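You operate a simulated robot arm through the tools that you are given. There is no shell and no other tool.

You are at the controls of a simulated robot arm. One attempt, no reset.

TASK
The bolted strainer cover drips: shut and bleed the green pipe, then tighten the four bolts in number order.
Fine: each bolt to its mark with the red bolt key; stand the key back; leave the valve shut and the bleed tap open.
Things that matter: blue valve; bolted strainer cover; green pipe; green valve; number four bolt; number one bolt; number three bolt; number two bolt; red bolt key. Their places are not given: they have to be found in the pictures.

It is judged by the outcome, as a careful person would: the job done as asked, and still so three seconds after it is handed in. It fails if anything else is knocked over, pushed out of place, dropped, spilled or broken. Lids that push on must go on centred and level and be pressed home; caps that screw on are set level and turned clockwise until they are tight.

THE ROBOT
A 7-joint arm with a two-finger parallel gripper, fixed in place. Base frame: the origin is at the foot of the arm, x ahead of it, y to its left, z up. Units: m, rad, N and s.
Its first joint turns from -2.897 to 2.897 rad. Payload 4.4 kg.
Tool frame: the origin (TCP) lies between the finger pads and is the grasp point; the fingertips stand 0.023 m ahead of it; z points along the fingers, y is the line along which they close. The gripper opens to 0.094 m. The fingers are 0.038 m wide and 0.01 m thick; the gripper's body (0.054 by 0.096 m) begins 0.039 m behind the TCP.
Orientation is that of the tool frame in the base frame, as a unit quaternion [x, y, z, w]. With the fingers straight down and closing along the base's y, the tool's x points along the base's -x, its y along +y and its z along -z.

THE INTERFACE
- The arm moves only by the tool servo_tool. Its argument "motion" is a list of rows, each an object (a shift or turn left out is 0, a gripper value left out holds the last) with "fingers": the finger opening in m, from 0 to 0.094; "translation": the shift along the tool's x, y, z in m, a list of three; "angular": the turn, a rotation vector about the tool's x, y, z in rad, a list of three. In form: [{"fingers": fingers, "translation": [dx, dy, dz], "angular": [ax, ay, az]}, ...]. A call has 1 to 20 rows; each row shifts and turns the commanded pose from where the row before left it, along the tool's axes as they then stand. A row lasts 0.2 s, in which the tool goes at most 0.05 m and 0.15 rad; a call with a longer step from one row to the next is refused whole, and so is a gripper value outside its range. Where a pose cannot be reached the arm comes as near as it can. A force on the tool above 50 N (or 10 N above the force at the start of the call, whichever is more), or a blocked arm, ends the call early, and 0.2 s more pass. The fingers move at their own pace (about 0.072 m/s each) and stop on an object; they squeeze with about 22 N. The grip force told is the motor's: it shows also when the fingers shut on nothing. Time passes only in rows, and 0.2 s behind the last, so rows that do not move let the fingers close. It gives the time, the measured TCP pose, the force on the tool (base axes), the opening and the grip force at its end, in the units of the frame above (readings bear some noise), with the torque about the TCP (base axes, N m) and any sound that the robot's microphone picked up.
- Cameras (640 x 400 px; columns grow to the right, rows downward): "scene" is fixed at [0.0539, -0.5101, 1.6564]; the picture's right is [0.47, -0.88, 0.00], its down [-0.32, -0.17, -0.93] and it looks along [0.82, 0.44, -0.37] (base axes); focal length 317 px, centre (320, 200). "wrist" rides on the gripper at [0.086, 0.016, -0.075] in the tool frame; the picture's right is [-0.18, 0.98, 0.00], its down [-0.58, -0.11, -0.81] and it looks along [-0.79, -0.15, 0.59] (tool axes); focal length 243 px, centre (320, 200).
- grab_frame(camera): a new picture of that camera. It takes no simulated time.
- pixel_to_xyz(camera, pixels): for up to 12 pixels [column, row] of the newest picture of that camera ("zoom" is the newest enlarged one), the place [x, y, z] in the base frame of the surface seen there, good to about 0.002 m, but the place of the scene camera against the robot may be out by one fixed shift of up to 0.018 m in any direction. It takes no simulated time.
- zoom(camera, box): a new picture of the part [left, top, right, bottom] of that camera's present view, enlarged. It takes no simulated time.
- close_job(): hands the job in; it is judged then, once.

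Unless the task says otherwise, let go and move clear before handing in.

The tools are called after "Emit:" as a command line: name --argument value ..., lists and objects as JSON in quotes. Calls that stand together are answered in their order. servo_tool: Moves the arm, as the interface text tells. Its arguments: {"type":"object","properties":{"motion":{"type":"array","items":{"type":"object","properties":{"fingers":{"type":"number"},"translation":{"type":"array","items":{"type":"number"}},"angular":{"type":"array","items":{"type":"number"}}}}}},"required":["motion"]} The other tools are called the same way: grab_frame (camera) takes a picture; pixel_to_xyz (camera, pixels) gives the place of the surface under pixels of a picture; zoom (camera, box) takes an enlarged picture of a part of a camera's view; close_job () hands the job in.

At the start:

```text
time: 0.0
ee_pos: [0.5875, 0.3055, 1.4576]
ee_rot: [0.001, 1.0, 0.0, -0.001]
contact_force: [0.6, 0.0, 0.1]
torque: [-0.01, -0.01, -0.01]
finger_gap: 0.094
gripper_force: 0.1
```

scene: 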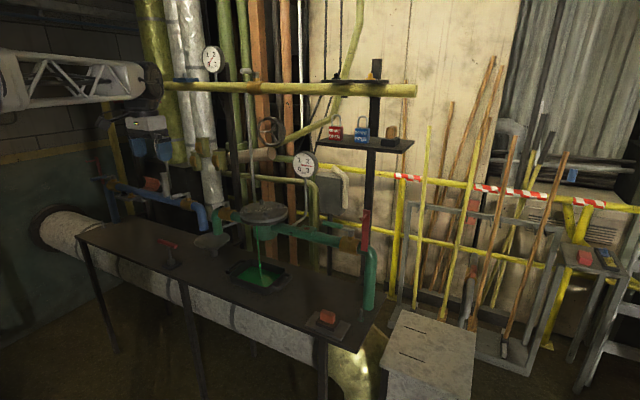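
wrist: 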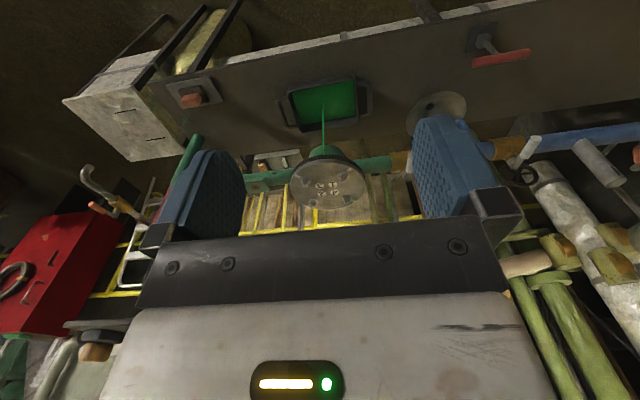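

The scene picture shows a green pipe with a round strainer cover near pixel (263,212), dripping into a tray at (255,273). I'll zoom in on several areas to find the valves, the tap and the key.

Emit:
zoom --camera "scene" --box '[200, 180, 400, 305]'

Emit:
zoom --camera "scene" --box '[90, 160, 250, 260]'

Emit:
zoom --camera "wrist" --box '[260, 140, 420, 240]'

Emit:
zoom --camera "scene" --box '[300, 60, 430, 160]'

```text
3.20 times, centred on (300, 242) of scene
```

zoom: 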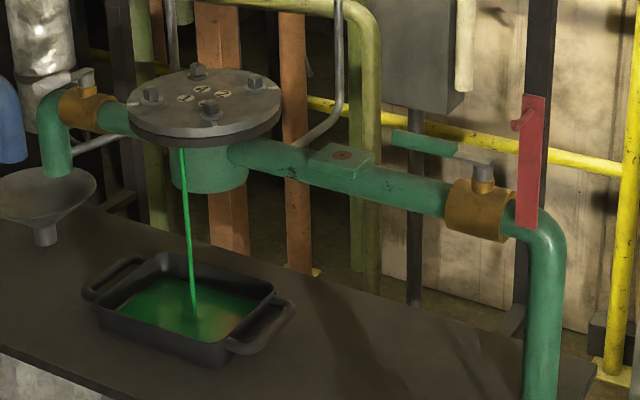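

```text
4.00 times, centred on (170, 210) of scene
```

zoom: 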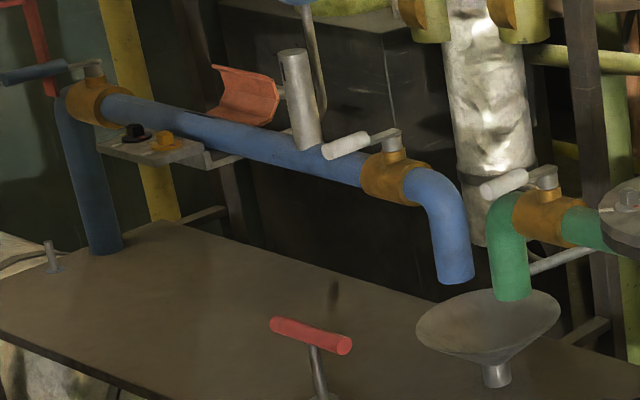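

```text
4.00 times, centred on (340, 190) of wrist
```

zoom: 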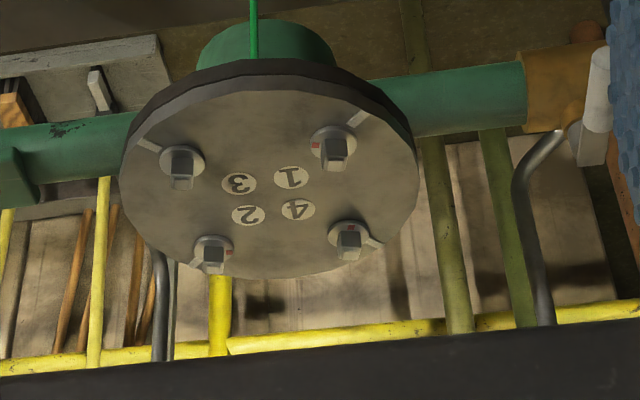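

```text
4.00 times, centred on (365, 110) of scene
```

zoom: 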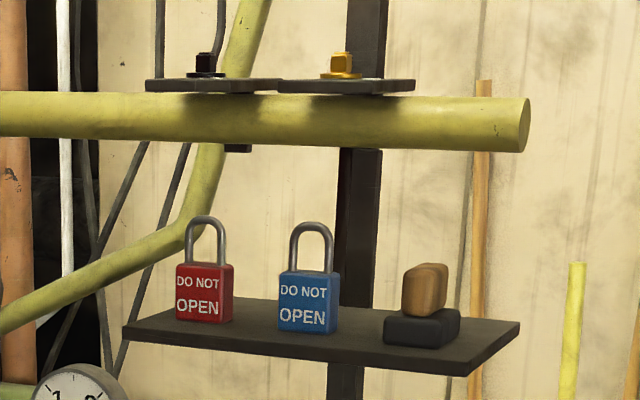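

The cover has four square-headed bolts numbered 1–4 with marks, and a red T-handle stands at scene (168,244). Next I look closely at the red items, the valves and the tap.

Emit:
zoom --camera "scene" --box '[140, 225, 220, 275]'

Emit:
zoom --camera "scene" --box '[295, 295, 359, 335]'

Emit:
zoom --camera "scene" --box '[310, 195, 390, 265]'

Emit:
zoom --camera "scene" --box '[190, 195, 300, 265]'

Emit:
zoom --camera "wrist" --box '[400, 0, 600, 125]'

Emit:
zoom --camera "scene" --box '[540, 200, 640, 300]'

```text
8.00 times, centred on (180, 250) of scene
```

zoom: 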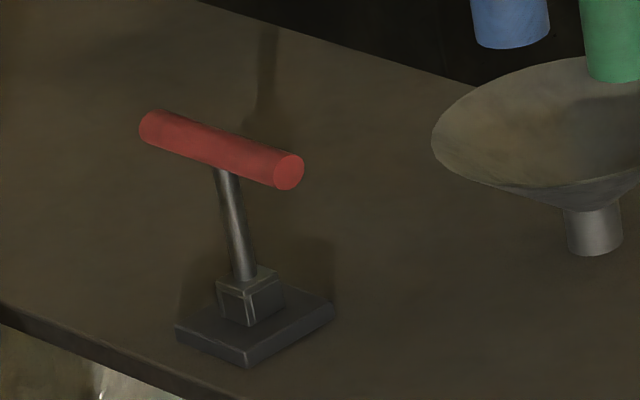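

```text
10.00 times, centred on (327, 315) of scene
```

zoom: 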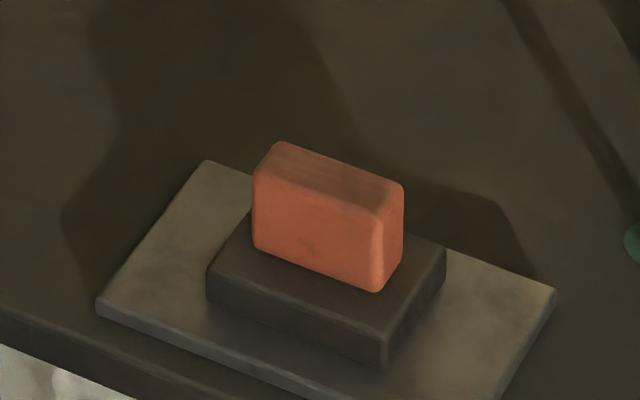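

```text
5.71 times, centred on (350, 230) of scene
```

zoom: 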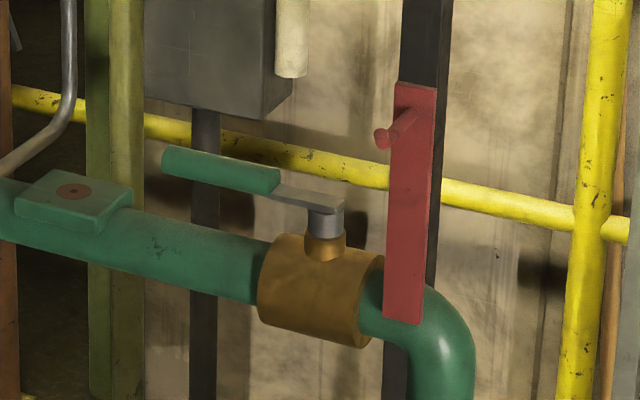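

```text
5.71 times, centred on (245, 230) of scene
```

zoom: 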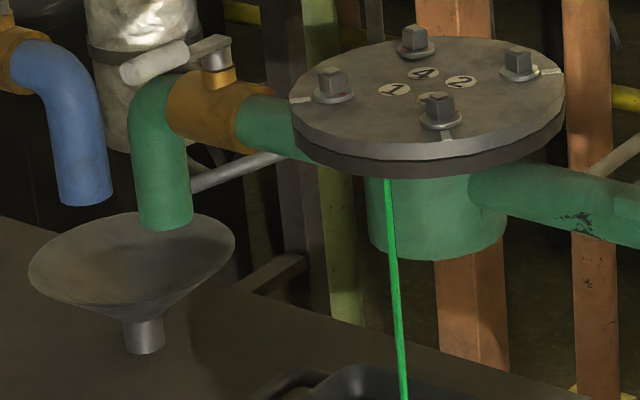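

```text
3.20 times, centred on (500, 62) of wrist
```

zoom: 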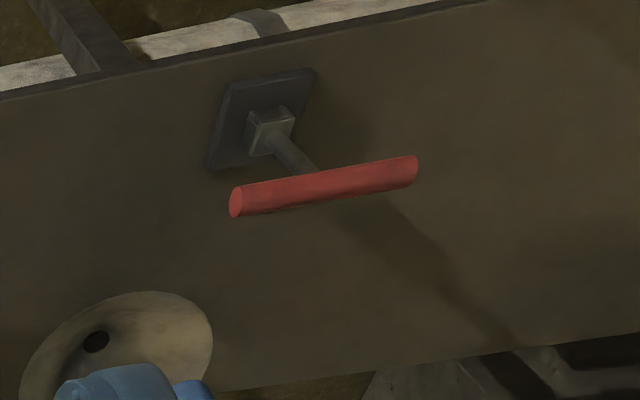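

```text
4.00 times, centred on (590, 250) of scene
```

zoom: 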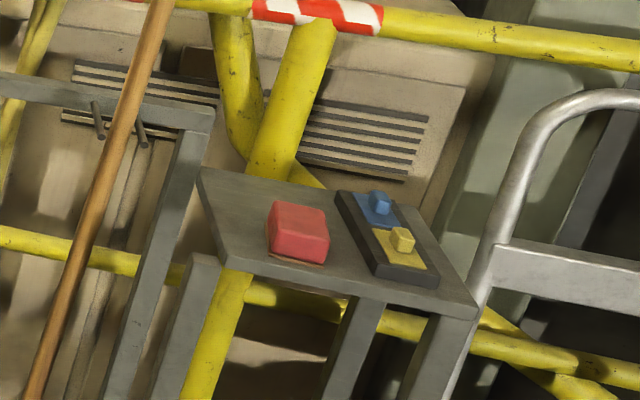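

The green valve lever (scene ~(345,228)) lies along the pipe, so it's open. The bleed tap (~(230,200)) has a white lever that looks to lie across its pipe. I'll measure these places now.

Emit:
grab_frame --camera "scene"

Emit:
grab_frame --camera "wrist"

Emit:
pixel_to_xyz --camera "scene" --pixels '[[346, 227], [356, 230], [349, 245], [366, 230], [264, 212], [232, 197], [218, 205], [222, 209], [168, 242], [172, 265], [209, 242], [255, 275]]'

Emit:
pixel_to_xyz --camera "wrist" --pixels '[[343, 177], [305, 181], [313, 201], [347, 199], [328, 187], [500, 58], [483, 40], [436, 110], [260, 177], [330, 100], [535, 145], [190, 95]]'

```text
taken
```

scene: 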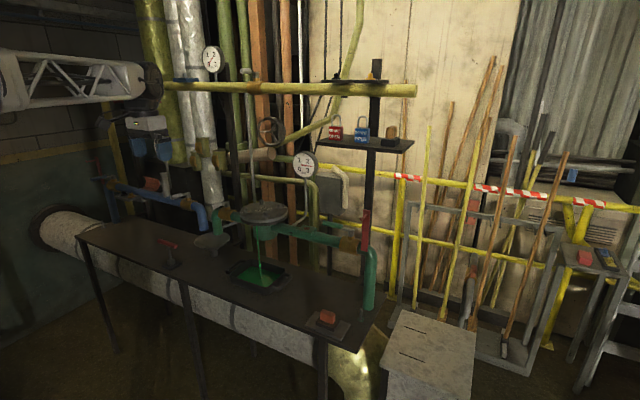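

```text
taken
```

wrist: 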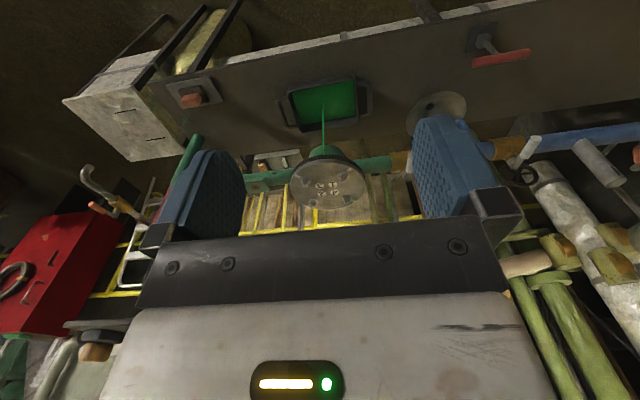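

```text
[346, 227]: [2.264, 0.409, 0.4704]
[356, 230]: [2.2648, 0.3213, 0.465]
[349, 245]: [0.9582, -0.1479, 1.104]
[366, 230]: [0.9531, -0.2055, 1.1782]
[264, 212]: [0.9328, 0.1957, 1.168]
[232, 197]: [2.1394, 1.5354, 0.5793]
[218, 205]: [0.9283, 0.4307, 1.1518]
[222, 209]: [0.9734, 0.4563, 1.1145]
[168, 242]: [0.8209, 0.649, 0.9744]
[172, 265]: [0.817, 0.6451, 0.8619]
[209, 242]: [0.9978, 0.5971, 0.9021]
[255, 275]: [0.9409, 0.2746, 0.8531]
```

```text
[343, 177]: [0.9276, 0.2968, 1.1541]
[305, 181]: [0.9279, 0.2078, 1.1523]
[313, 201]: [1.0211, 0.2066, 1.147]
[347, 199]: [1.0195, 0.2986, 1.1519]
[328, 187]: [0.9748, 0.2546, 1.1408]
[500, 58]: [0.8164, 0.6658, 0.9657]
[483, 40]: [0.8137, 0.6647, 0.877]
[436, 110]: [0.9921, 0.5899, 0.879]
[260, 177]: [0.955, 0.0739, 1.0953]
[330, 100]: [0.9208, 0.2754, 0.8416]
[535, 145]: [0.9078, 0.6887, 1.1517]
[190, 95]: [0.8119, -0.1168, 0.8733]
```

Wrist points put the bolts at about (0.93–1.02, 0.21–0.30, 1.15) and the key at about (0.815, 0.665). I now query the lever pixels precisely.

Emit:
pixel_to_xyz --camera "scene" --pixels '[[332, 223], [340, 225], [346, 228], [351, 230], [350, 236], [349, 244], [341, 224], [335, 224], [366, 220], [372, 228], [376, 215], [363, 242]]'

Emit:
pixel_to_xyz --camera "scene" --pixels '[[212, 207], [217, 205], [221, 203], [226, 202], [226, 214], [213, 225], [214, 235], [176, 196], [188, 204], [113, 185], [98, 179], [235, 215]]'

Emit:
pixel_to_xyz --camera "wrist" --pixels '[[475, 60], [487, 57], [500, 55], [515, 54], [528, 51], [478, 36], [488, 45], [467, 48], [486, 52]]'

Emit:
zoom --camera "wrist" --box '[450, 20, 546, 80]'

```text
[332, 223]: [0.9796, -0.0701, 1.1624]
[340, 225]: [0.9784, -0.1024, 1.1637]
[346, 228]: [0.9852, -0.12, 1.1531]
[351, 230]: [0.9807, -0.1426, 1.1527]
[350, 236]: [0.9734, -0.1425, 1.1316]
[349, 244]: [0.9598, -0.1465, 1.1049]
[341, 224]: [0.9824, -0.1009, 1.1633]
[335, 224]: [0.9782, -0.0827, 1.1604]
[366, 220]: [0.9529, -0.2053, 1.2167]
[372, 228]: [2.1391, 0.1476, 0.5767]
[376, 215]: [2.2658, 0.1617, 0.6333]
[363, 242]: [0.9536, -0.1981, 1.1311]
```

```text
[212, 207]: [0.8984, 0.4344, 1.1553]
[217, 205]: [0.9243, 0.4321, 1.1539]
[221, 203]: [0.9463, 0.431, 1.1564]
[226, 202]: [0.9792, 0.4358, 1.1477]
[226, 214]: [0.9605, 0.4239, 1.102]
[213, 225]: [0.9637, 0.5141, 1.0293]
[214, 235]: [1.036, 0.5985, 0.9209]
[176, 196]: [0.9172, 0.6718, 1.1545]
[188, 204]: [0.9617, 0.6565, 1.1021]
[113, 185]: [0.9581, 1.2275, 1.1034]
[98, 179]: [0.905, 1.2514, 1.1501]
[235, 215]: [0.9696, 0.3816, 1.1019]
```

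```text
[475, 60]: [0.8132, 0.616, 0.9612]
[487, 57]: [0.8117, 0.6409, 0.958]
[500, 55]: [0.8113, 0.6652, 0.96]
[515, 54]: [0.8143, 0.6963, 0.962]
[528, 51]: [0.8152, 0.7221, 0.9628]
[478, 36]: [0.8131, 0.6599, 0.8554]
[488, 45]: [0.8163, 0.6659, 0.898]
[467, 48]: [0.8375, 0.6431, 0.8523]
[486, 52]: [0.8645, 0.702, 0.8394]
```

```text
6.67 times, centred on (498, 50) of wrist
```

zoom: 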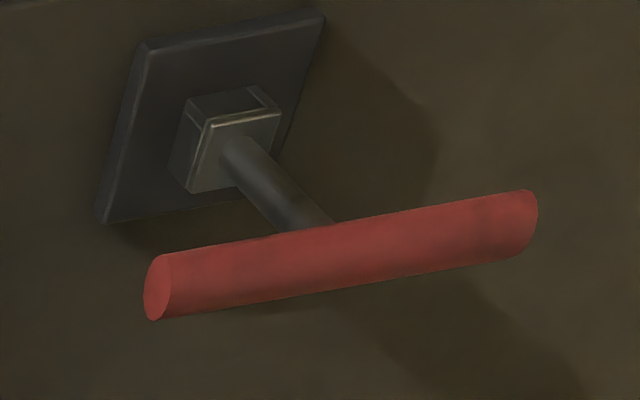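

The key's bar lies along y from 0.61 to 0.725, at z≈0.95. The green valve stem sits near (0.975,-0.145). I move the tool above and behind the green valve to view it with the wrist camera.

Emit:
servo_tool --motion '[{"fingers": 0.0, "translation": [-0.009, -0.0405, 0.0078]}, {"translation": [-0.009, -0.0405, 0.0078]}, {"translation": [-0.009, -0.0405, 0.0078]}, {"translation": [-0.009, -0.0405, 0.0078]}, {"translation": [-0.009, -0.0405, 0.0078]}, {"translation": [-0.009, -0.0405, 0.0078]}, {"translation": [-0.009, -0.0405, 0.0078]}, {"translation": [-0.009, -0.0405, 0.0078]}, {"translation": [-0.009, -0.0405, 0.0078]}, {"translation": [-0.009, -0.0405, 0.0078]}]'

Emit:
grab_frame --camera "wrist"

Emit:
grab_frame --camera "scene"

```text
time: 2.2
ee_pos: [0.6762, -0.0983, 1.3819]
ee_rot: [0.001, 1.0, 0.0, 0.002]
contact_force: [0.0, -0.2, -0.6]
torque: [0.02, 0.02, 0.02]
finger_gap: 0.0
gripper_force: 22.1
```

```text
taken
```

wrist: 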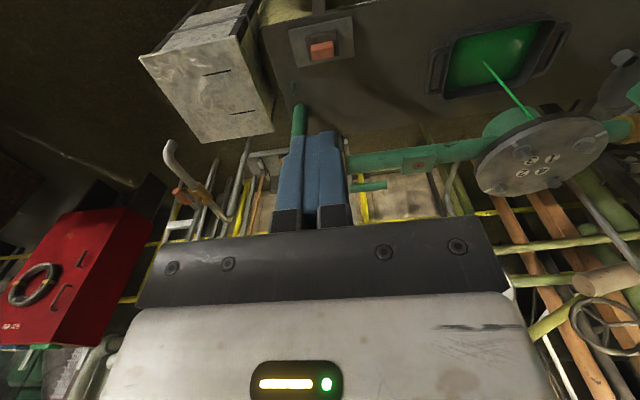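

```text
taken
```

scene: 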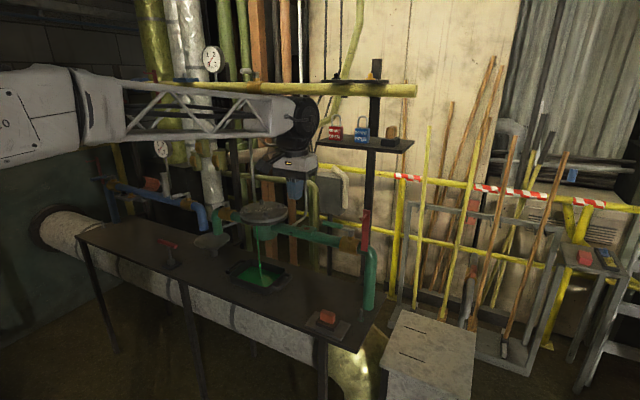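

The wrist picture is upside down relative to the world, and the fingers hide the valve. I shift left (+y) to reveal it, and measure the overhead obstacles in the meantime.

Emit:
pixel_to_xyz --camera "scene" --pixels '[[400, 90], [200, 86], [345, 143], [405, 145], [375, 75], [305, 163], [335, 130], [362, 130], [391, 130], [330, 160], [370, 195], [263, 185]]'

Emit:
servo_tool --motion '[{"fingers": 0.0, "translation": [-0.005, 0.04, 0]}, {"translation": [-0.005, 0.04, 0]}, {"translation": [-0.005, 0.04, 0]}, {"translation": [-0.005, 0.04, 0]}]'

Emit:
grab_frame --camera "wrist"

```text
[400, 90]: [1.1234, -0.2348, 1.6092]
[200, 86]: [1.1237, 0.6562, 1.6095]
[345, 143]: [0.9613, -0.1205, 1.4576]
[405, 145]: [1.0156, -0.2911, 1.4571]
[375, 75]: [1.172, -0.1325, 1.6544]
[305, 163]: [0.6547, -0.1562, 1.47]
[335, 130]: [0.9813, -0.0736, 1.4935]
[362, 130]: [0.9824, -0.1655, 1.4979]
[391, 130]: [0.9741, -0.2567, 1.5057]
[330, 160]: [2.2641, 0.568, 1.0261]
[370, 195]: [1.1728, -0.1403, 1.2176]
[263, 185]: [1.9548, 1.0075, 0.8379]
```

```text
time: 3.2
ee_pos: [0.6967, 0.0612, 1.3813]
ee_rot: [0.001, 1.0, 0.001, 0.0]
contact_force: [-0.3, 0.3, -0.2]
torque: [-0.06, -0.01, 0.02]
finger_gap: 0.0003
gripper_force: 21.8
```

```text
taken
```

wrist: 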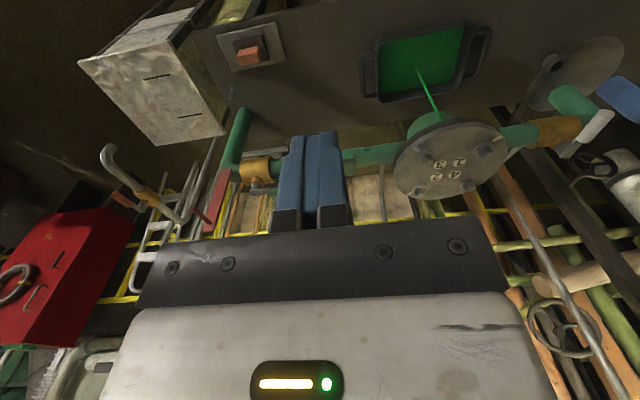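

The closed fingers still cover the lever. There is a shelf at z≈1.457 right above the valve, so clearance matters. I shift a little more left and measure the shelf's edges.

Emit:
servo_tool --motion '[{"translation": [0, 0.04, 0.0]}, {"translation": [0, 0.04, 0]}, {"translation": [0, 0.02, 0]}]'

Emit:
grab_frame --camera "wrist"

Emit:
zoom --camera "wrist" --box '[180, 110, 340, 210]'

Emit:
grab_frame --camera "scene"

Emit:
pixel_to_xyz --camera "scene" --pixels '[[320, 139], [335, 137], [340, 144], [380, 150], [406, 152], [411, 143], [400, 139], [350, 142], [395, 149], [370, 146]]'

```text
time: 4.0
ee_pos: [0.6956, 0.16, 1.3783]
ee_rot: [0.0, 1.0, 0.0, 0.0]
contact_force: [0.2, 0.2, 0.0]
torque: [-0.01, -0.04, 0.0]
finger_gap: 0.0
gripper_force: 22.1
```

```text
taken
```

wrist: 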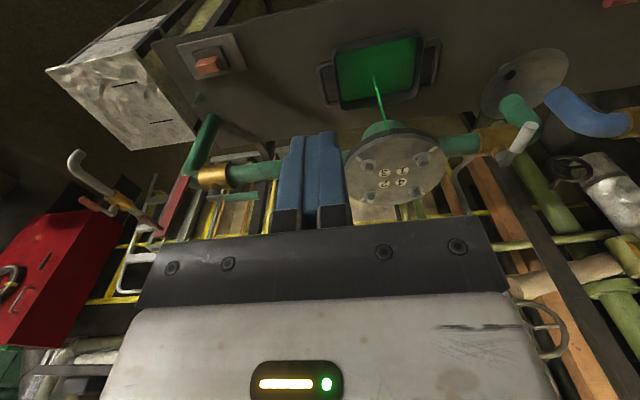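

```text
4.00 times, centred on (260, 160) of wrist
```

zoom: 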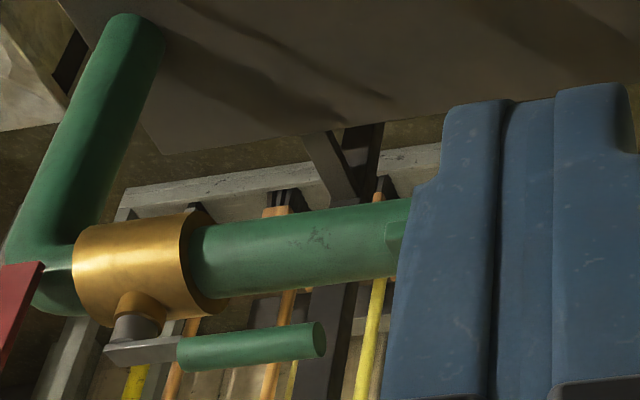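

```text
taken
```

scene: 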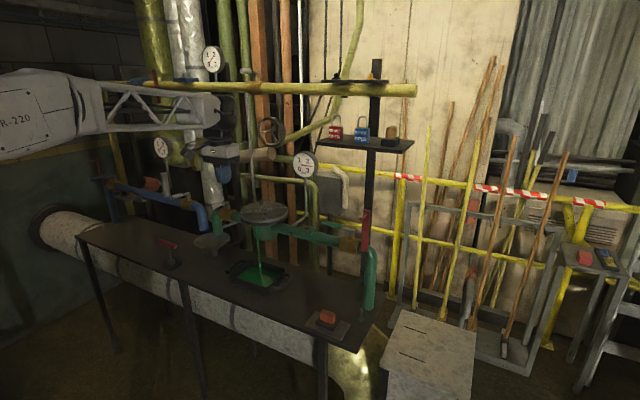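

```text
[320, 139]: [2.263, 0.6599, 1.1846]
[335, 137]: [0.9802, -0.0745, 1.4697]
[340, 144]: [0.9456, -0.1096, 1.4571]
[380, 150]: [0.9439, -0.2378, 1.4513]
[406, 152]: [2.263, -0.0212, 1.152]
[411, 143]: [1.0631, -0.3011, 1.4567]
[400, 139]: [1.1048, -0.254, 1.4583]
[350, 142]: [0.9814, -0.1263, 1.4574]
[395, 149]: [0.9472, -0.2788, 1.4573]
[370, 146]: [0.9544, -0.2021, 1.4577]
```

The green lever is clearly visible: stem near wrist (214,191), green grip running to (260,194), parallel to the pipe, so it's open. I measure these wrist pixels for accuracy.

Emit:
pixel_to_xyz --camera "wrist" --pixels '[[214, 191], [208, 197], [222, 198], [226, 197], [230, 197], [242, 196], [252, 194], [258, 194], [213, 176], [250, 172], [185, 190], [180, 200]]'

Emit:
pixel_to_xyz --camera "wrist" --pixels '[[518, 139], [527, 128], [505, 155], [500, 150], [490, 135], [470, 140], [515, 110], [423, 158], [366, 165], [383, 195], [429, 183], [396, 175]]'

Emit:
zoom --camera "wrist" --box '[440, 90, 560, 165]'

Emit:
zoom --camera "wrist" --box '[330, 110, 458, 230]'

```text
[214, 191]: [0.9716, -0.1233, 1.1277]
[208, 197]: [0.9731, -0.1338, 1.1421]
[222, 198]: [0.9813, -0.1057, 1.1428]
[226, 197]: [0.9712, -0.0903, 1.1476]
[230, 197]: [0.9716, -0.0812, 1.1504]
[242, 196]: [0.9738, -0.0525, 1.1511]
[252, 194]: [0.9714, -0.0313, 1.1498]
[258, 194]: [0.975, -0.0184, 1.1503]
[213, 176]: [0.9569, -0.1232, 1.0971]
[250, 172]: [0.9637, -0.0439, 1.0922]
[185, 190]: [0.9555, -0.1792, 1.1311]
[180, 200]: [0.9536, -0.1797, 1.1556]
```

```text
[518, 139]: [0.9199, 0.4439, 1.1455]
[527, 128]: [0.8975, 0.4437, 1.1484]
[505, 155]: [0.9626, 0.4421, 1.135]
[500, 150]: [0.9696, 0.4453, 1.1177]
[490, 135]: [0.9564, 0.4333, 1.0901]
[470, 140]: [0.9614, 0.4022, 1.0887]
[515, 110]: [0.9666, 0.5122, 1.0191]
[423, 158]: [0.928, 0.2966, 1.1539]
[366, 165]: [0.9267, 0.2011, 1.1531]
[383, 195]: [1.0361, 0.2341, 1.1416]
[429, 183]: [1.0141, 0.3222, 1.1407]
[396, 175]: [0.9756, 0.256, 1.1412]
```

```text
5.33 times, centred on (500, 128) of wrist
```

zoom: 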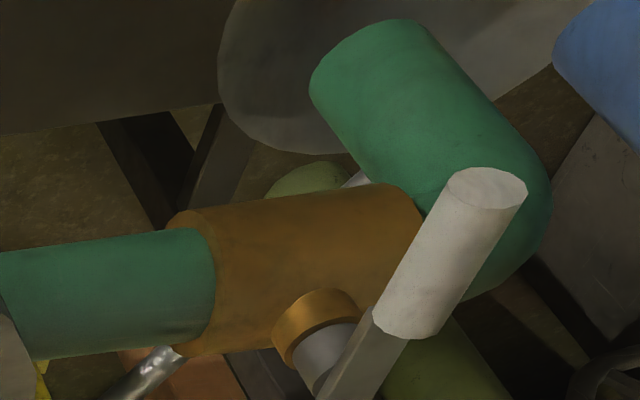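

```text
3.33 times, centred on (394, 170) of wrist
```

zoom: 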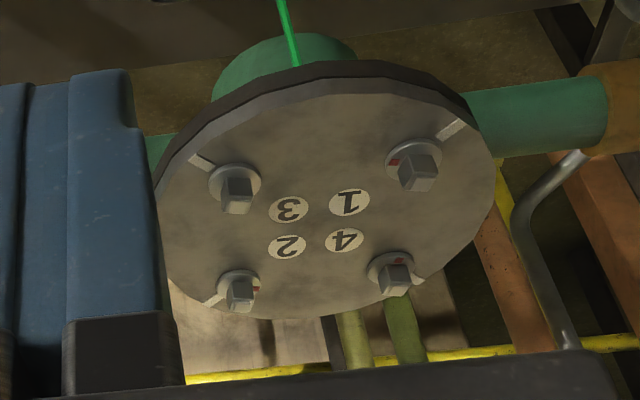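

Lever stem is near (0.975,-0.125), with its grip along +y at z≈1.15. The tap lever points to -x at y≈0.444, across the pipe, so the tap is shut. I measure the arm's own bulk and the gauges for clearance before going in.

Emit:
pixel_to_xyz --camera "scene" --pixels '[[215, 108], [212, 125], [205, 135], [216, 148], [220, 170], [305, 163], [270, 130], [318, 135], [318, 180], [253, 190], [285, 155], [330, 92]]'

Emit:
zoom --camera "scene" --box '[170, 60, 330, 220]'

```text
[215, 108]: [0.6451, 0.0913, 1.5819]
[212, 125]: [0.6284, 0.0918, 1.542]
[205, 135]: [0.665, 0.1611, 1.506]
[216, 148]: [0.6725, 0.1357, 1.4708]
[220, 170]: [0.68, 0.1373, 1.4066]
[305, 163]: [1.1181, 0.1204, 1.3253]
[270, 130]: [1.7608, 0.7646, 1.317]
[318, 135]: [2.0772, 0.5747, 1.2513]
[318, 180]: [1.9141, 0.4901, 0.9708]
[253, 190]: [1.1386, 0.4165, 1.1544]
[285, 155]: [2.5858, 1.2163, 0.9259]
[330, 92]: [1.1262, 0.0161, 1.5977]
```

```text
2.50 times, centred on (250, 140) of scene
```

zoom: 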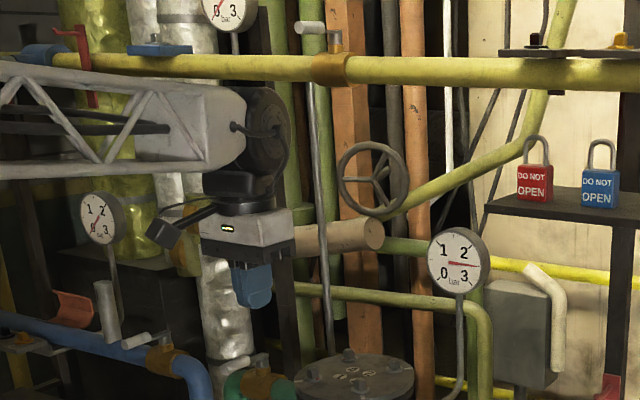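

The gauge sits at about x 1.118 and the shelf front at x 0.944, so I'll tilt the tool 45° forward for the valve to keep the wrist below and behind the shelf. First I tilt in place and check the depth of things near the lever.

Emit:
pixel_to_xyz --camera "scene" --pixels '[[340, 195], [345, 170], [304, 185], [313, 205], [330, 235], [325, 215], [300, 232], [322, 228], [336, 210], [348, 205]]'

Emit:
servo_tool --motion '[{"angular": [0, -0.131, 0]}, {"angular": [0, -0.131, 0]}, {"angular": [0, -0.131, 0]}, {"angular": [0, -0.131, 0]}, {"angular": [0, -0.131, 0]}, {"angular": [0, -0.131, 0]}]'

Emit:
grab_frame --camera "wrist"

Emit:
grab_frame --camera "scene"

```text
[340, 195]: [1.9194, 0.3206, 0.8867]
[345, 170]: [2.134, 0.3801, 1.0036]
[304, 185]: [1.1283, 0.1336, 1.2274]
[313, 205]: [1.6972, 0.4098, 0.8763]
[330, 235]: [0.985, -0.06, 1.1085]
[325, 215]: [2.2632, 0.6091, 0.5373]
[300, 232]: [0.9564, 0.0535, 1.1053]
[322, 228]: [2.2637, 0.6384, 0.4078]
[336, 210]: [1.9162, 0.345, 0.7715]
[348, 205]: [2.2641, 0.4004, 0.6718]
```

```text
time: 5.4
ee_pos: [0.6982, 0.1597, 1.3781]
ee_rot: [0.0, 0.924, 0.0, 0.383]
contact_force: [1.2, -0.4, -0.5]
torque: [0.04, 0.02, 0.04]
finger_gap: 0.0
gripper_force: 22.2
```

```text
taken
```

wrist: 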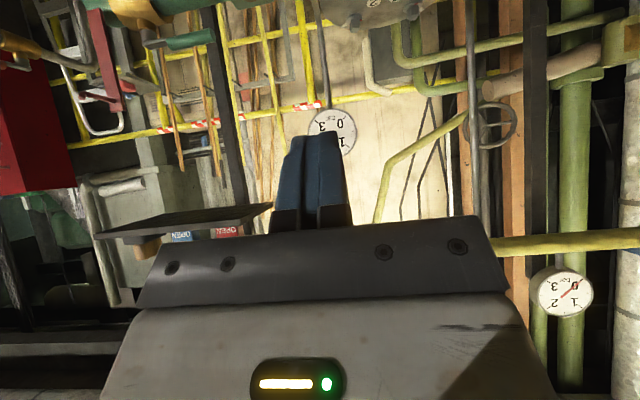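

```text
taken
```

scene: 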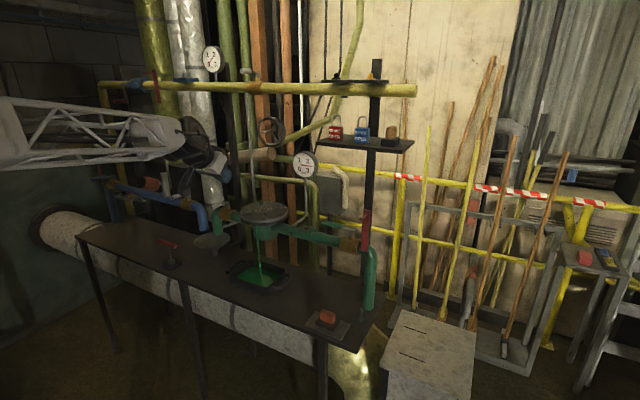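

Tilt is good and the zone behind the lever is free. I move down and right to (0.83,-0.04,1.26) facing the lever.

Emit:
servo_tool --motion '[{"translation": [-0.0017, -0.0333, 0.0295]}, {"translation": [-0.0017, -0.0333, 0.0295]}, {"translation": [-0.0017, -0.0333, 0.0295]}, {"translation": [-0.0017, -0.0333, 0.0295]}, {"translation": [-0.0017, -0.0333, 0.0295]}, {"translation": [-0.0017, -0.0333, 0.0295]}]'

Emit:
grab_frame --camera "wrist"

Emit:
grab_frame --camera "scene"

```text
time: 6.8
ee_pos: [0.8308, -0.0412, 1.2632]
ee_rot: [0.001, 0.924, 0.0, 0.384]
contact_force: [0.2, 0.3, -0.2]
torque: [0.01, 0.05, -0.02]
finger_gap: 0.0001
gripper_force: 22.0
```

```text
taken
```

wrist: 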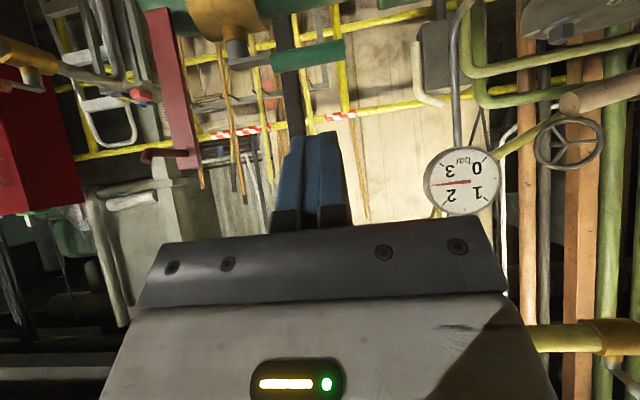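

```text
taken
```

scene: 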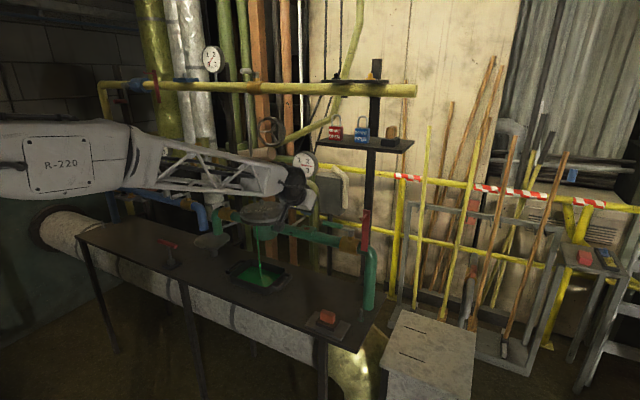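

Lever is in the top of the wrist view: stem (237,47), handle (275–343, 55). I measure it again from here.

Emit:
zoom --camera "wrist" --box '[180, 0, 380, 100]'

Emit:
pixel_to_xyz --camera "wrist" --pixels '[[237, 47], [237, 54], [250, 62], [280, 60], [308, 55], [338, 51], [308, 46], [308, 64], [222, 12], [185, 60], [160, 20], [290, 8]]'

```text
3.20 times, centred on (280, 50) of wrist
```

zoom: 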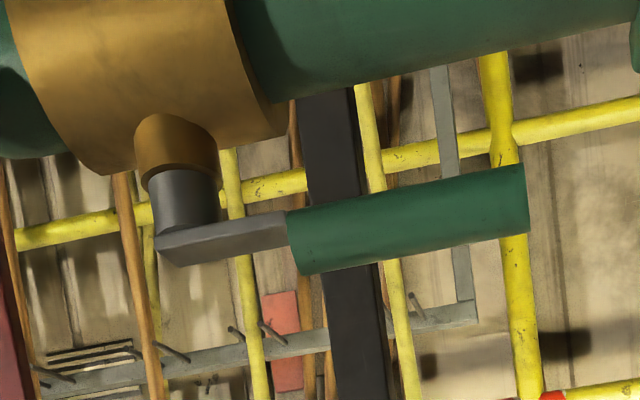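

```text
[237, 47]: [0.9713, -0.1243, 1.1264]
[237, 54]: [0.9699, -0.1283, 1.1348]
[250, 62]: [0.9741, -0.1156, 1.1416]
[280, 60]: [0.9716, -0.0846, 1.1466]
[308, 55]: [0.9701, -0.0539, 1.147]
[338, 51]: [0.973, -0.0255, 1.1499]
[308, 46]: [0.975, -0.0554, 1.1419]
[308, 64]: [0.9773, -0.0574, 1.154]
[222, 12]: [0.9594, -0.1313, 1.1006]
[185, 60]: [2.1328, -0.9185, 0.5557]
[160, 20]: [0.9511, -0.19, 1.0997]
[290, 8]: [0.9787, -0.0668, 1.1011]
```

Handle centre is ≈(0.980, -0.087…-0.020, 1.148), pivot ≈(0.980,-0.1255). I now pass over the handle with closed fingers, staying above its top.

Emit:
servo_tool --motion '[{"fingers": 0.0, "translation": [-0.0175, 0.0003, 0.0339]}, {"translation": [-0.0175, 0.0003, 0.0339]}, {"translation": [-0.0175, 0.0003, 0.0339]}, {"translation": [-0.0175, 0.0003, 0.0339]}, {"translation": [-0.0175, 0.0003, 0.0339]}]'

Emit:
grab_frame --camera "scene"

Emit:
grab_frame --camera "wrist"

Emit:
zoom --camera "scene" --box '[260, 130, 400, 260]'

```text
time: 8.0
ee_pos: [1.008, -0.0384, 1.2059]
ee_rot: [0.0, 0.923, 0.0, 0.384]
contact_force: [0.9, -0.3, 0.5]
torque: [0.0, 0.04, -0.02]
finger_gap: 0.0
gripper_force: 22.1
```

```text
taken
```

scene: 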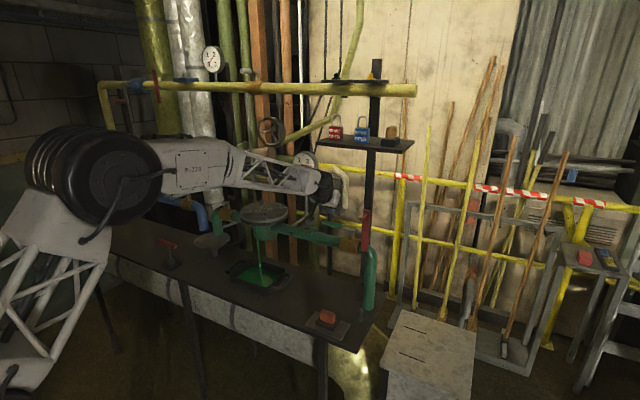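

```text
taken
```

wrist: 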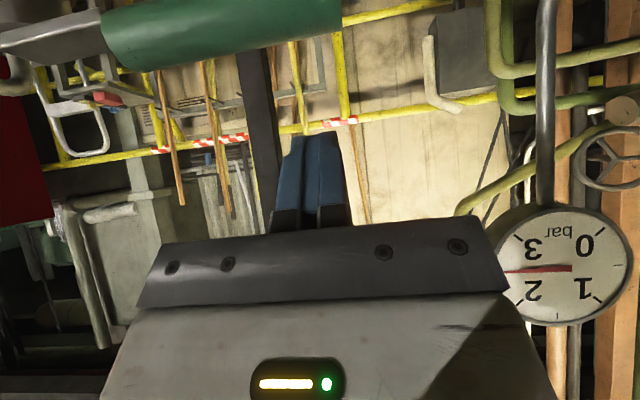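

```text
3.08 times, centred on (330, 195) of scene
```

zoom: 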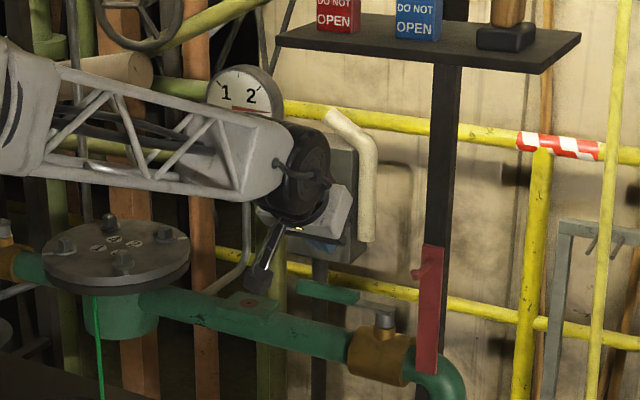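

The fingers are past the handle with its end at (340,15) in the wrist view. I now ease forward a little and lower the tips behind the handle.

Emit:
servo_tool --motion '[{"translation": [-0.0057, -0.001, 0.0057]}, {"translation": [0.009, 0, 0.009]}, {"translation": [0.009, 0, 0.009]}, {"translation": [0.009, 0, 0.009]}]'

Emit:
grab_frame --camera "wrist"

Emit:
zoom --camera "scene" --box '[290, 160, 390, 260]'

```text
time: 9.0
ee_pos: [1.0192, -0.04, 1.1654]
ee_rot: [0.0, 0.924, -0.001, 0.383]
contact_force: [0.1, 0.3, -0.8]
torque: [0.03, 0.04, 0.01]
finger_gap: 0.0001
gripper_force: 22.0
```

```text
taken
```

wrist: 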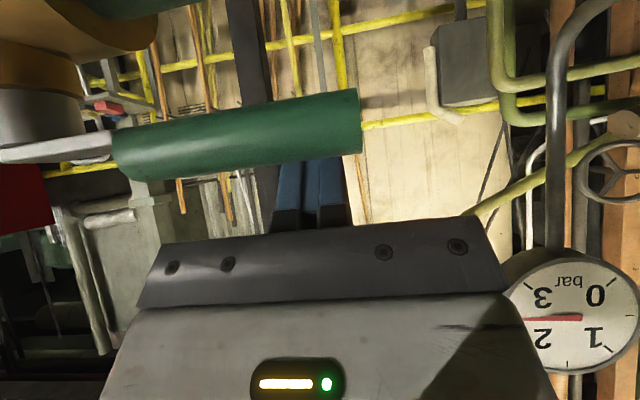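

```text
4.00 times, centred on (340, 210) of scene
```

zoom: 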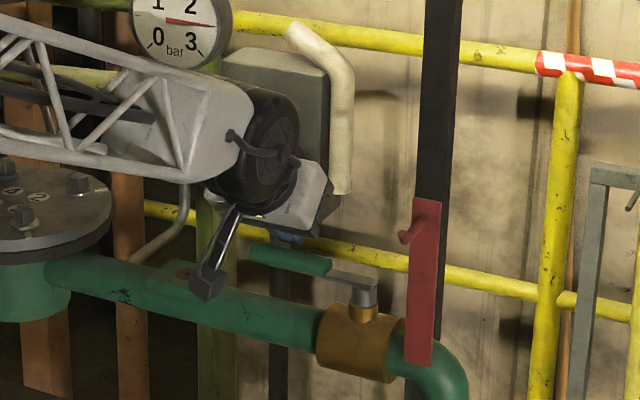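

The tips sit just behind the handle. I pull gently toward the robot (-x) and watch the force.

Emit:
servo_tool --motion '[{"translation": [0.00707, 0, -0.00707]}, {"translation": [0.00707, 0, -0.00707]}, {"translation": [0.00707, 0, -0.00707]}, {"translation": [0.0035, 0, -0.0035]}]'

Emit:
grab_frame --camera "wrist"

```text
time: 10.0
ee_pos: [0.9845, -0.0392, 1.1656]
ee_rot: [0.0, 0.923, 0.0, 0.384]
contact_force: [1.3, -1.1, 3.2]
torque: [-0.03, 0.04, 0.03]
finger_gap: 0.0
gripper_force: 22.0
```

```text
taken
```

wrist: 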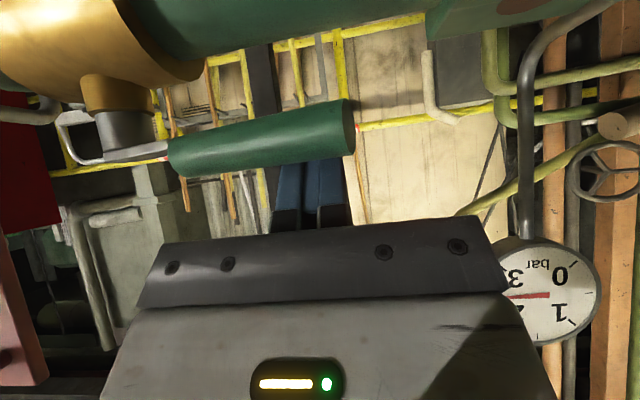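

The lever is turning easily toward -x (force only ~3 N). I continue along the arc around the pivot.

Emit:
servo_tool --motion '[{"translation": [0.009, -0.0027, -0.009]}, {"translation": [0.009, -0.0027, -0.009]}, {"translation": [0.0071, -0.0043, -0.0071]}, {"translation": [0.0071, -0.0043, -0.0071]}, {"translation": [0.0061, -0.0067, -0.0061]}, {"translation": [0.0061, -0.0067, -0.0061]}]'

Emit:
grab_frame --camera "wrist"

Emit:
zoom --camera "scene" --box '[290, 160, 390, 260]'

```text
time: 11.4
ee_pos: [0.9206, -0.0668, 1.1664]
ee_rot: [0.0, 0.923, 0.0, 0.384]
contact_force: [0.6, 1.0, 2.3]
torque: [-0.01, -0.02, 0.02]
finger_gap: 0.0001
gripper_force: 22.1
```

```text
taken
```

wrist: 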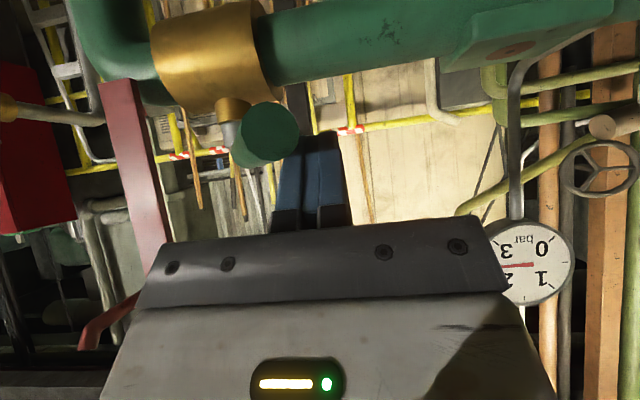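

```text
4.00 times, centred on (340, 210) of scene
```

zoom: 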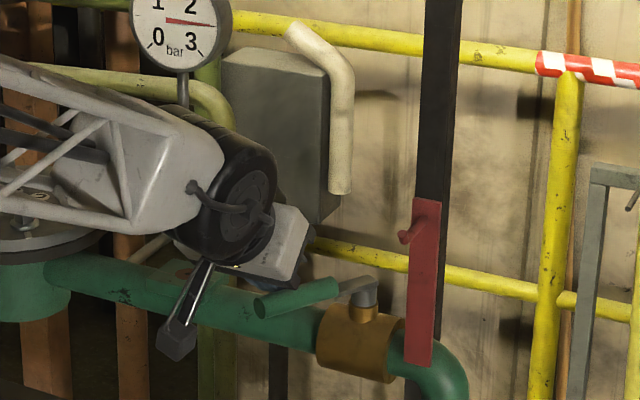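

The lever is about 60° around. I continue to 90° and watch for the stop.

Emit:
servo_tool --motion '[{"translation": [0.0047, -0.0086, -0.0047]}, {"translation": [0.0047, -0.0086, -0.0047]}, {"translation": [0.003, -0.01, -0.003]}, {"translation": [0.003, -0.01, -0.003]}]'

Emit:
grab_frame --camera "wrist"

Emit:
zoom --camera "scene" --box '[290, 160, 390, 260]'

```text
time: 12.4
ee_pos: [0.9012, -0.105, 1.1671]
ee_rot: [-0.001, 0.924, 0.001, 0.383]
contact_force: [-0.7, 0.1, -0.5]
torque: [0.02, -0.01, -0.03]
finger_gap: 0.0003
gripper_force: 22.3
```

```text
taken
```

wrist: 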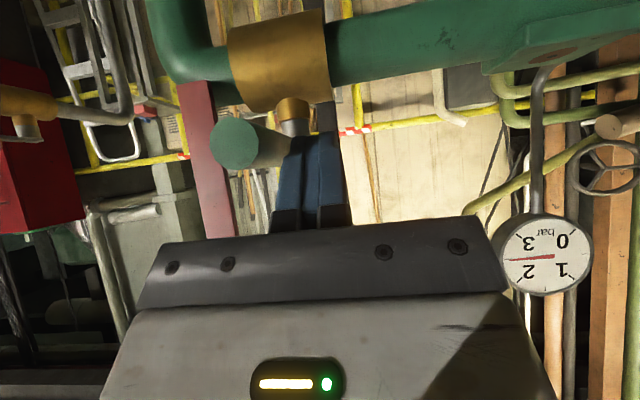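

```text
4.00 times, centred on (340, 210) of scene
```

zoom: 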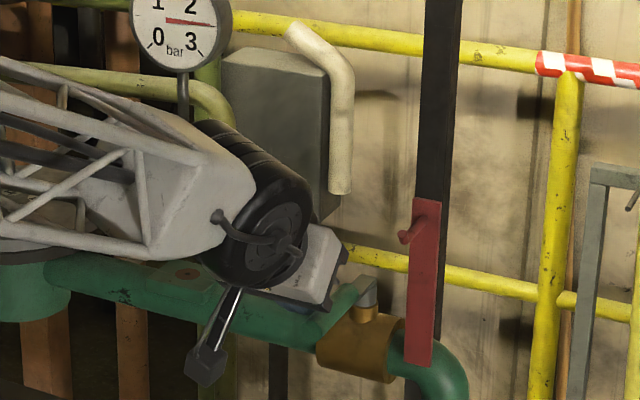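

The lever now points toward the robot; no contact force, so it may have coasted. I measure the handle end (235,140) and the stem (293,120).

Emit:
pixel_to_xyz --camera "wrist" --pixels '[[235, 140], [292, 125], [265, 140], [280, 60], [222, 140], [248, 140], [235, 155]]'

Emit:
zoom --camera "wrist" --box '[180, 60, 380, 220]'

```text
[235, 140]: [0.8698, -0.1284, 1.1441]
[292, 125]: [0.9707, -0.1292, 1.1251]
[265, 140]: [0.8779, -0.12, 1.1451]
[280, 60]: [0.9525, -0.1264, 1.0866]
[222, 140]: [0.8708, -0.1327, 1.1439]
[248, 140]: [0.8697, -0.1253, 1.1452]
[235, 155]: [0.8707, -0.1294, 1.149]
```

```text
2.50 times, centred on (280, 140) of wrist
```

zoom: 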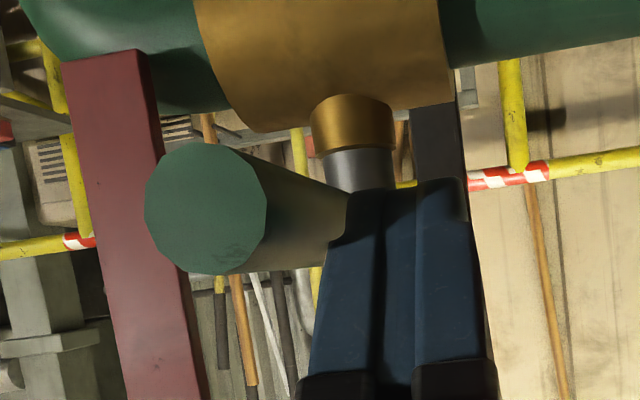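

Handle end is at (0.870,-0.1285) and pivot y≈-0.127: about 90°. I nudge a few mm further to feel the end stop.

Emit:
servo_tool --motion '[{"translation": [0.0, -0.003, 0]}, {"translation": [0.0, -0.003, 0]}, {"translation": [0, -0.002, 0]}]'

Emit:
grab_frame --camera "wrist"

Emit:
pixel_to_xyz --camera "wrist" --pixels '[[235, 140], [240, 140], [250, 140]]'

```text
time: 13.2
ee_pos: [0.8997, -0.1103, 1.1645]
ee_rot: [0.0, 0.924, 0.0, 0.383]
contact_force: [-1.3, 32.2, 2.0]
torque: [0.47, 0.08, -0.47]
finger_gap: 0.0
gripper_force: 22.0
```

```text
taken
```

wrist: 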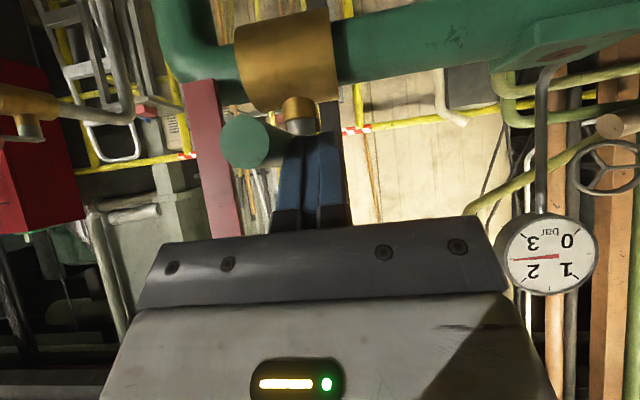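

```text
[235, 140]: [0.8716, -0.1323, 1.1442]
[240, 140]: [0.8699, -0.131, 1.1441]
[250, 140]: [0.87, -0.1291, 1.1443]
```

Force 32 N: the valve is firmly against its shut stop, across the pipe. I back off and retreat, then straighten the tool.

Emit:
servo_tool --motion '[{"translation": [0, 0.015, 0]}, {"translation": [0, 0.015, 0]}, {"translation": [0, 0, -0.045]}, {"translation": [0, 0, -0.045]}, {"translation": [0, 0, -0.045]}, {"angular": [0, 0.131, 0]}, {"angular": [0, 0.131, 0]}, {"angular": [0, 0.131, 0]}, {"angular": [0, 0.131, 0]}, {"angular": [0, 0.131, 0]}, {"angular": [0, 0.131, 0]}]'

Emit:
grab_frame --camera "scene"

Emit:
zoom --camera "scene" --box '[290, 190, 390, 260]'

```text
time: 15.6
ee_pos: [0.8025, -0.0822, 1.2612]
ee_rot: [-0.001, 1.0, 0.0, -0.001]
contact_force: [0.6, 0.3, 0.3]
torque: [0.0, 0.02, 0.0]
finger_gap: 0.0002
gripper_force: 22.1
```

```text
taken
```

scene: 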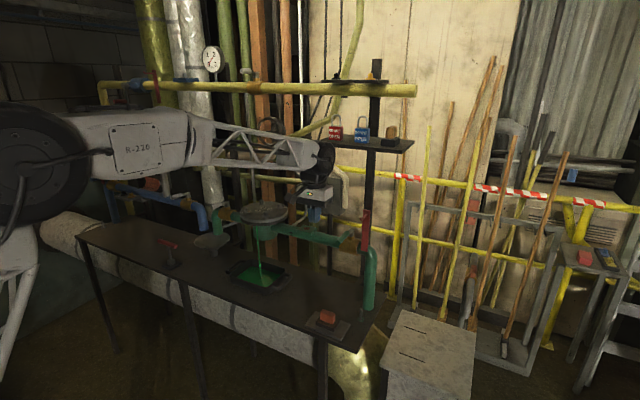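

```text
5.71 times, centred on (340, 225) of scene
```

zoom: 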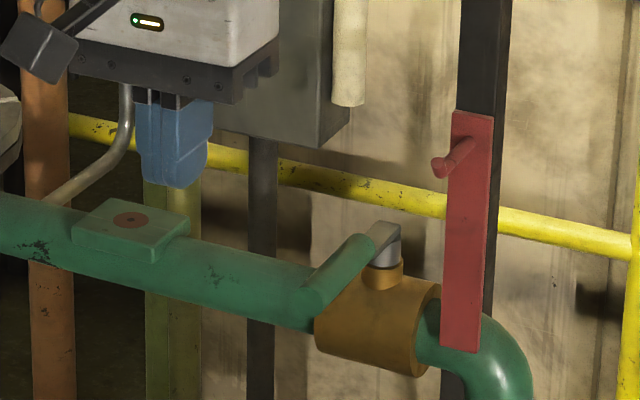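

The valve lever stands across the pipe — shut. I now swing left toward the bleed tap, staying behind the cover.

Emit:
servo_tool --motion '[{"translation": [0.005, 0.042, -0.004]}, {"translation": [0.005, 0.042, -0.004]}, {"translation": [0.005, 0.042, -0.004]}, {"translation": [0.005, 0.042, -0.004]}, {"translation": [0.005, 0.042, -0.004]}, {"translation": [0.005, 0.042, -0.004]}, {"translation": [0.005, 0.042, -0.004]}, {"translation": [0.005, 0.042, -0.004]}, {"translation": [0.005, 0.042, -0.004]}, {"translation": [0.005, 0.042, -0.004]}]'

Emit:
grab_frame --camera "wrist"

Emit:
grab_frame --camera "scene"

```text
time: 17.8
ee_pos: [0.752, 0.3362, 1.3011]
ee_rot: [0.0, 1.0, -0.001, 0.0]
contact_force: [-0.5, -0.1, 0.3]
torque: [-0.05, -0.03, 0.02]
finger_gap: 0.0
gripper_force: 21.7
```

```text
taken
```

wrist: 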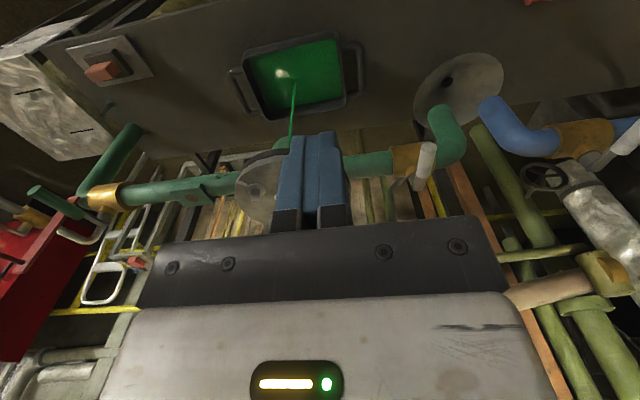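

```text
taken
```

scene: 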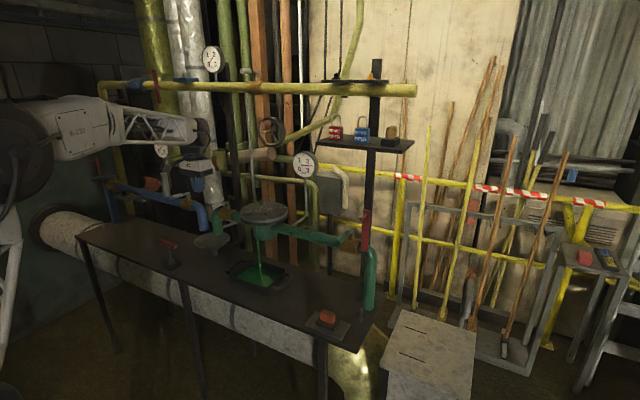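

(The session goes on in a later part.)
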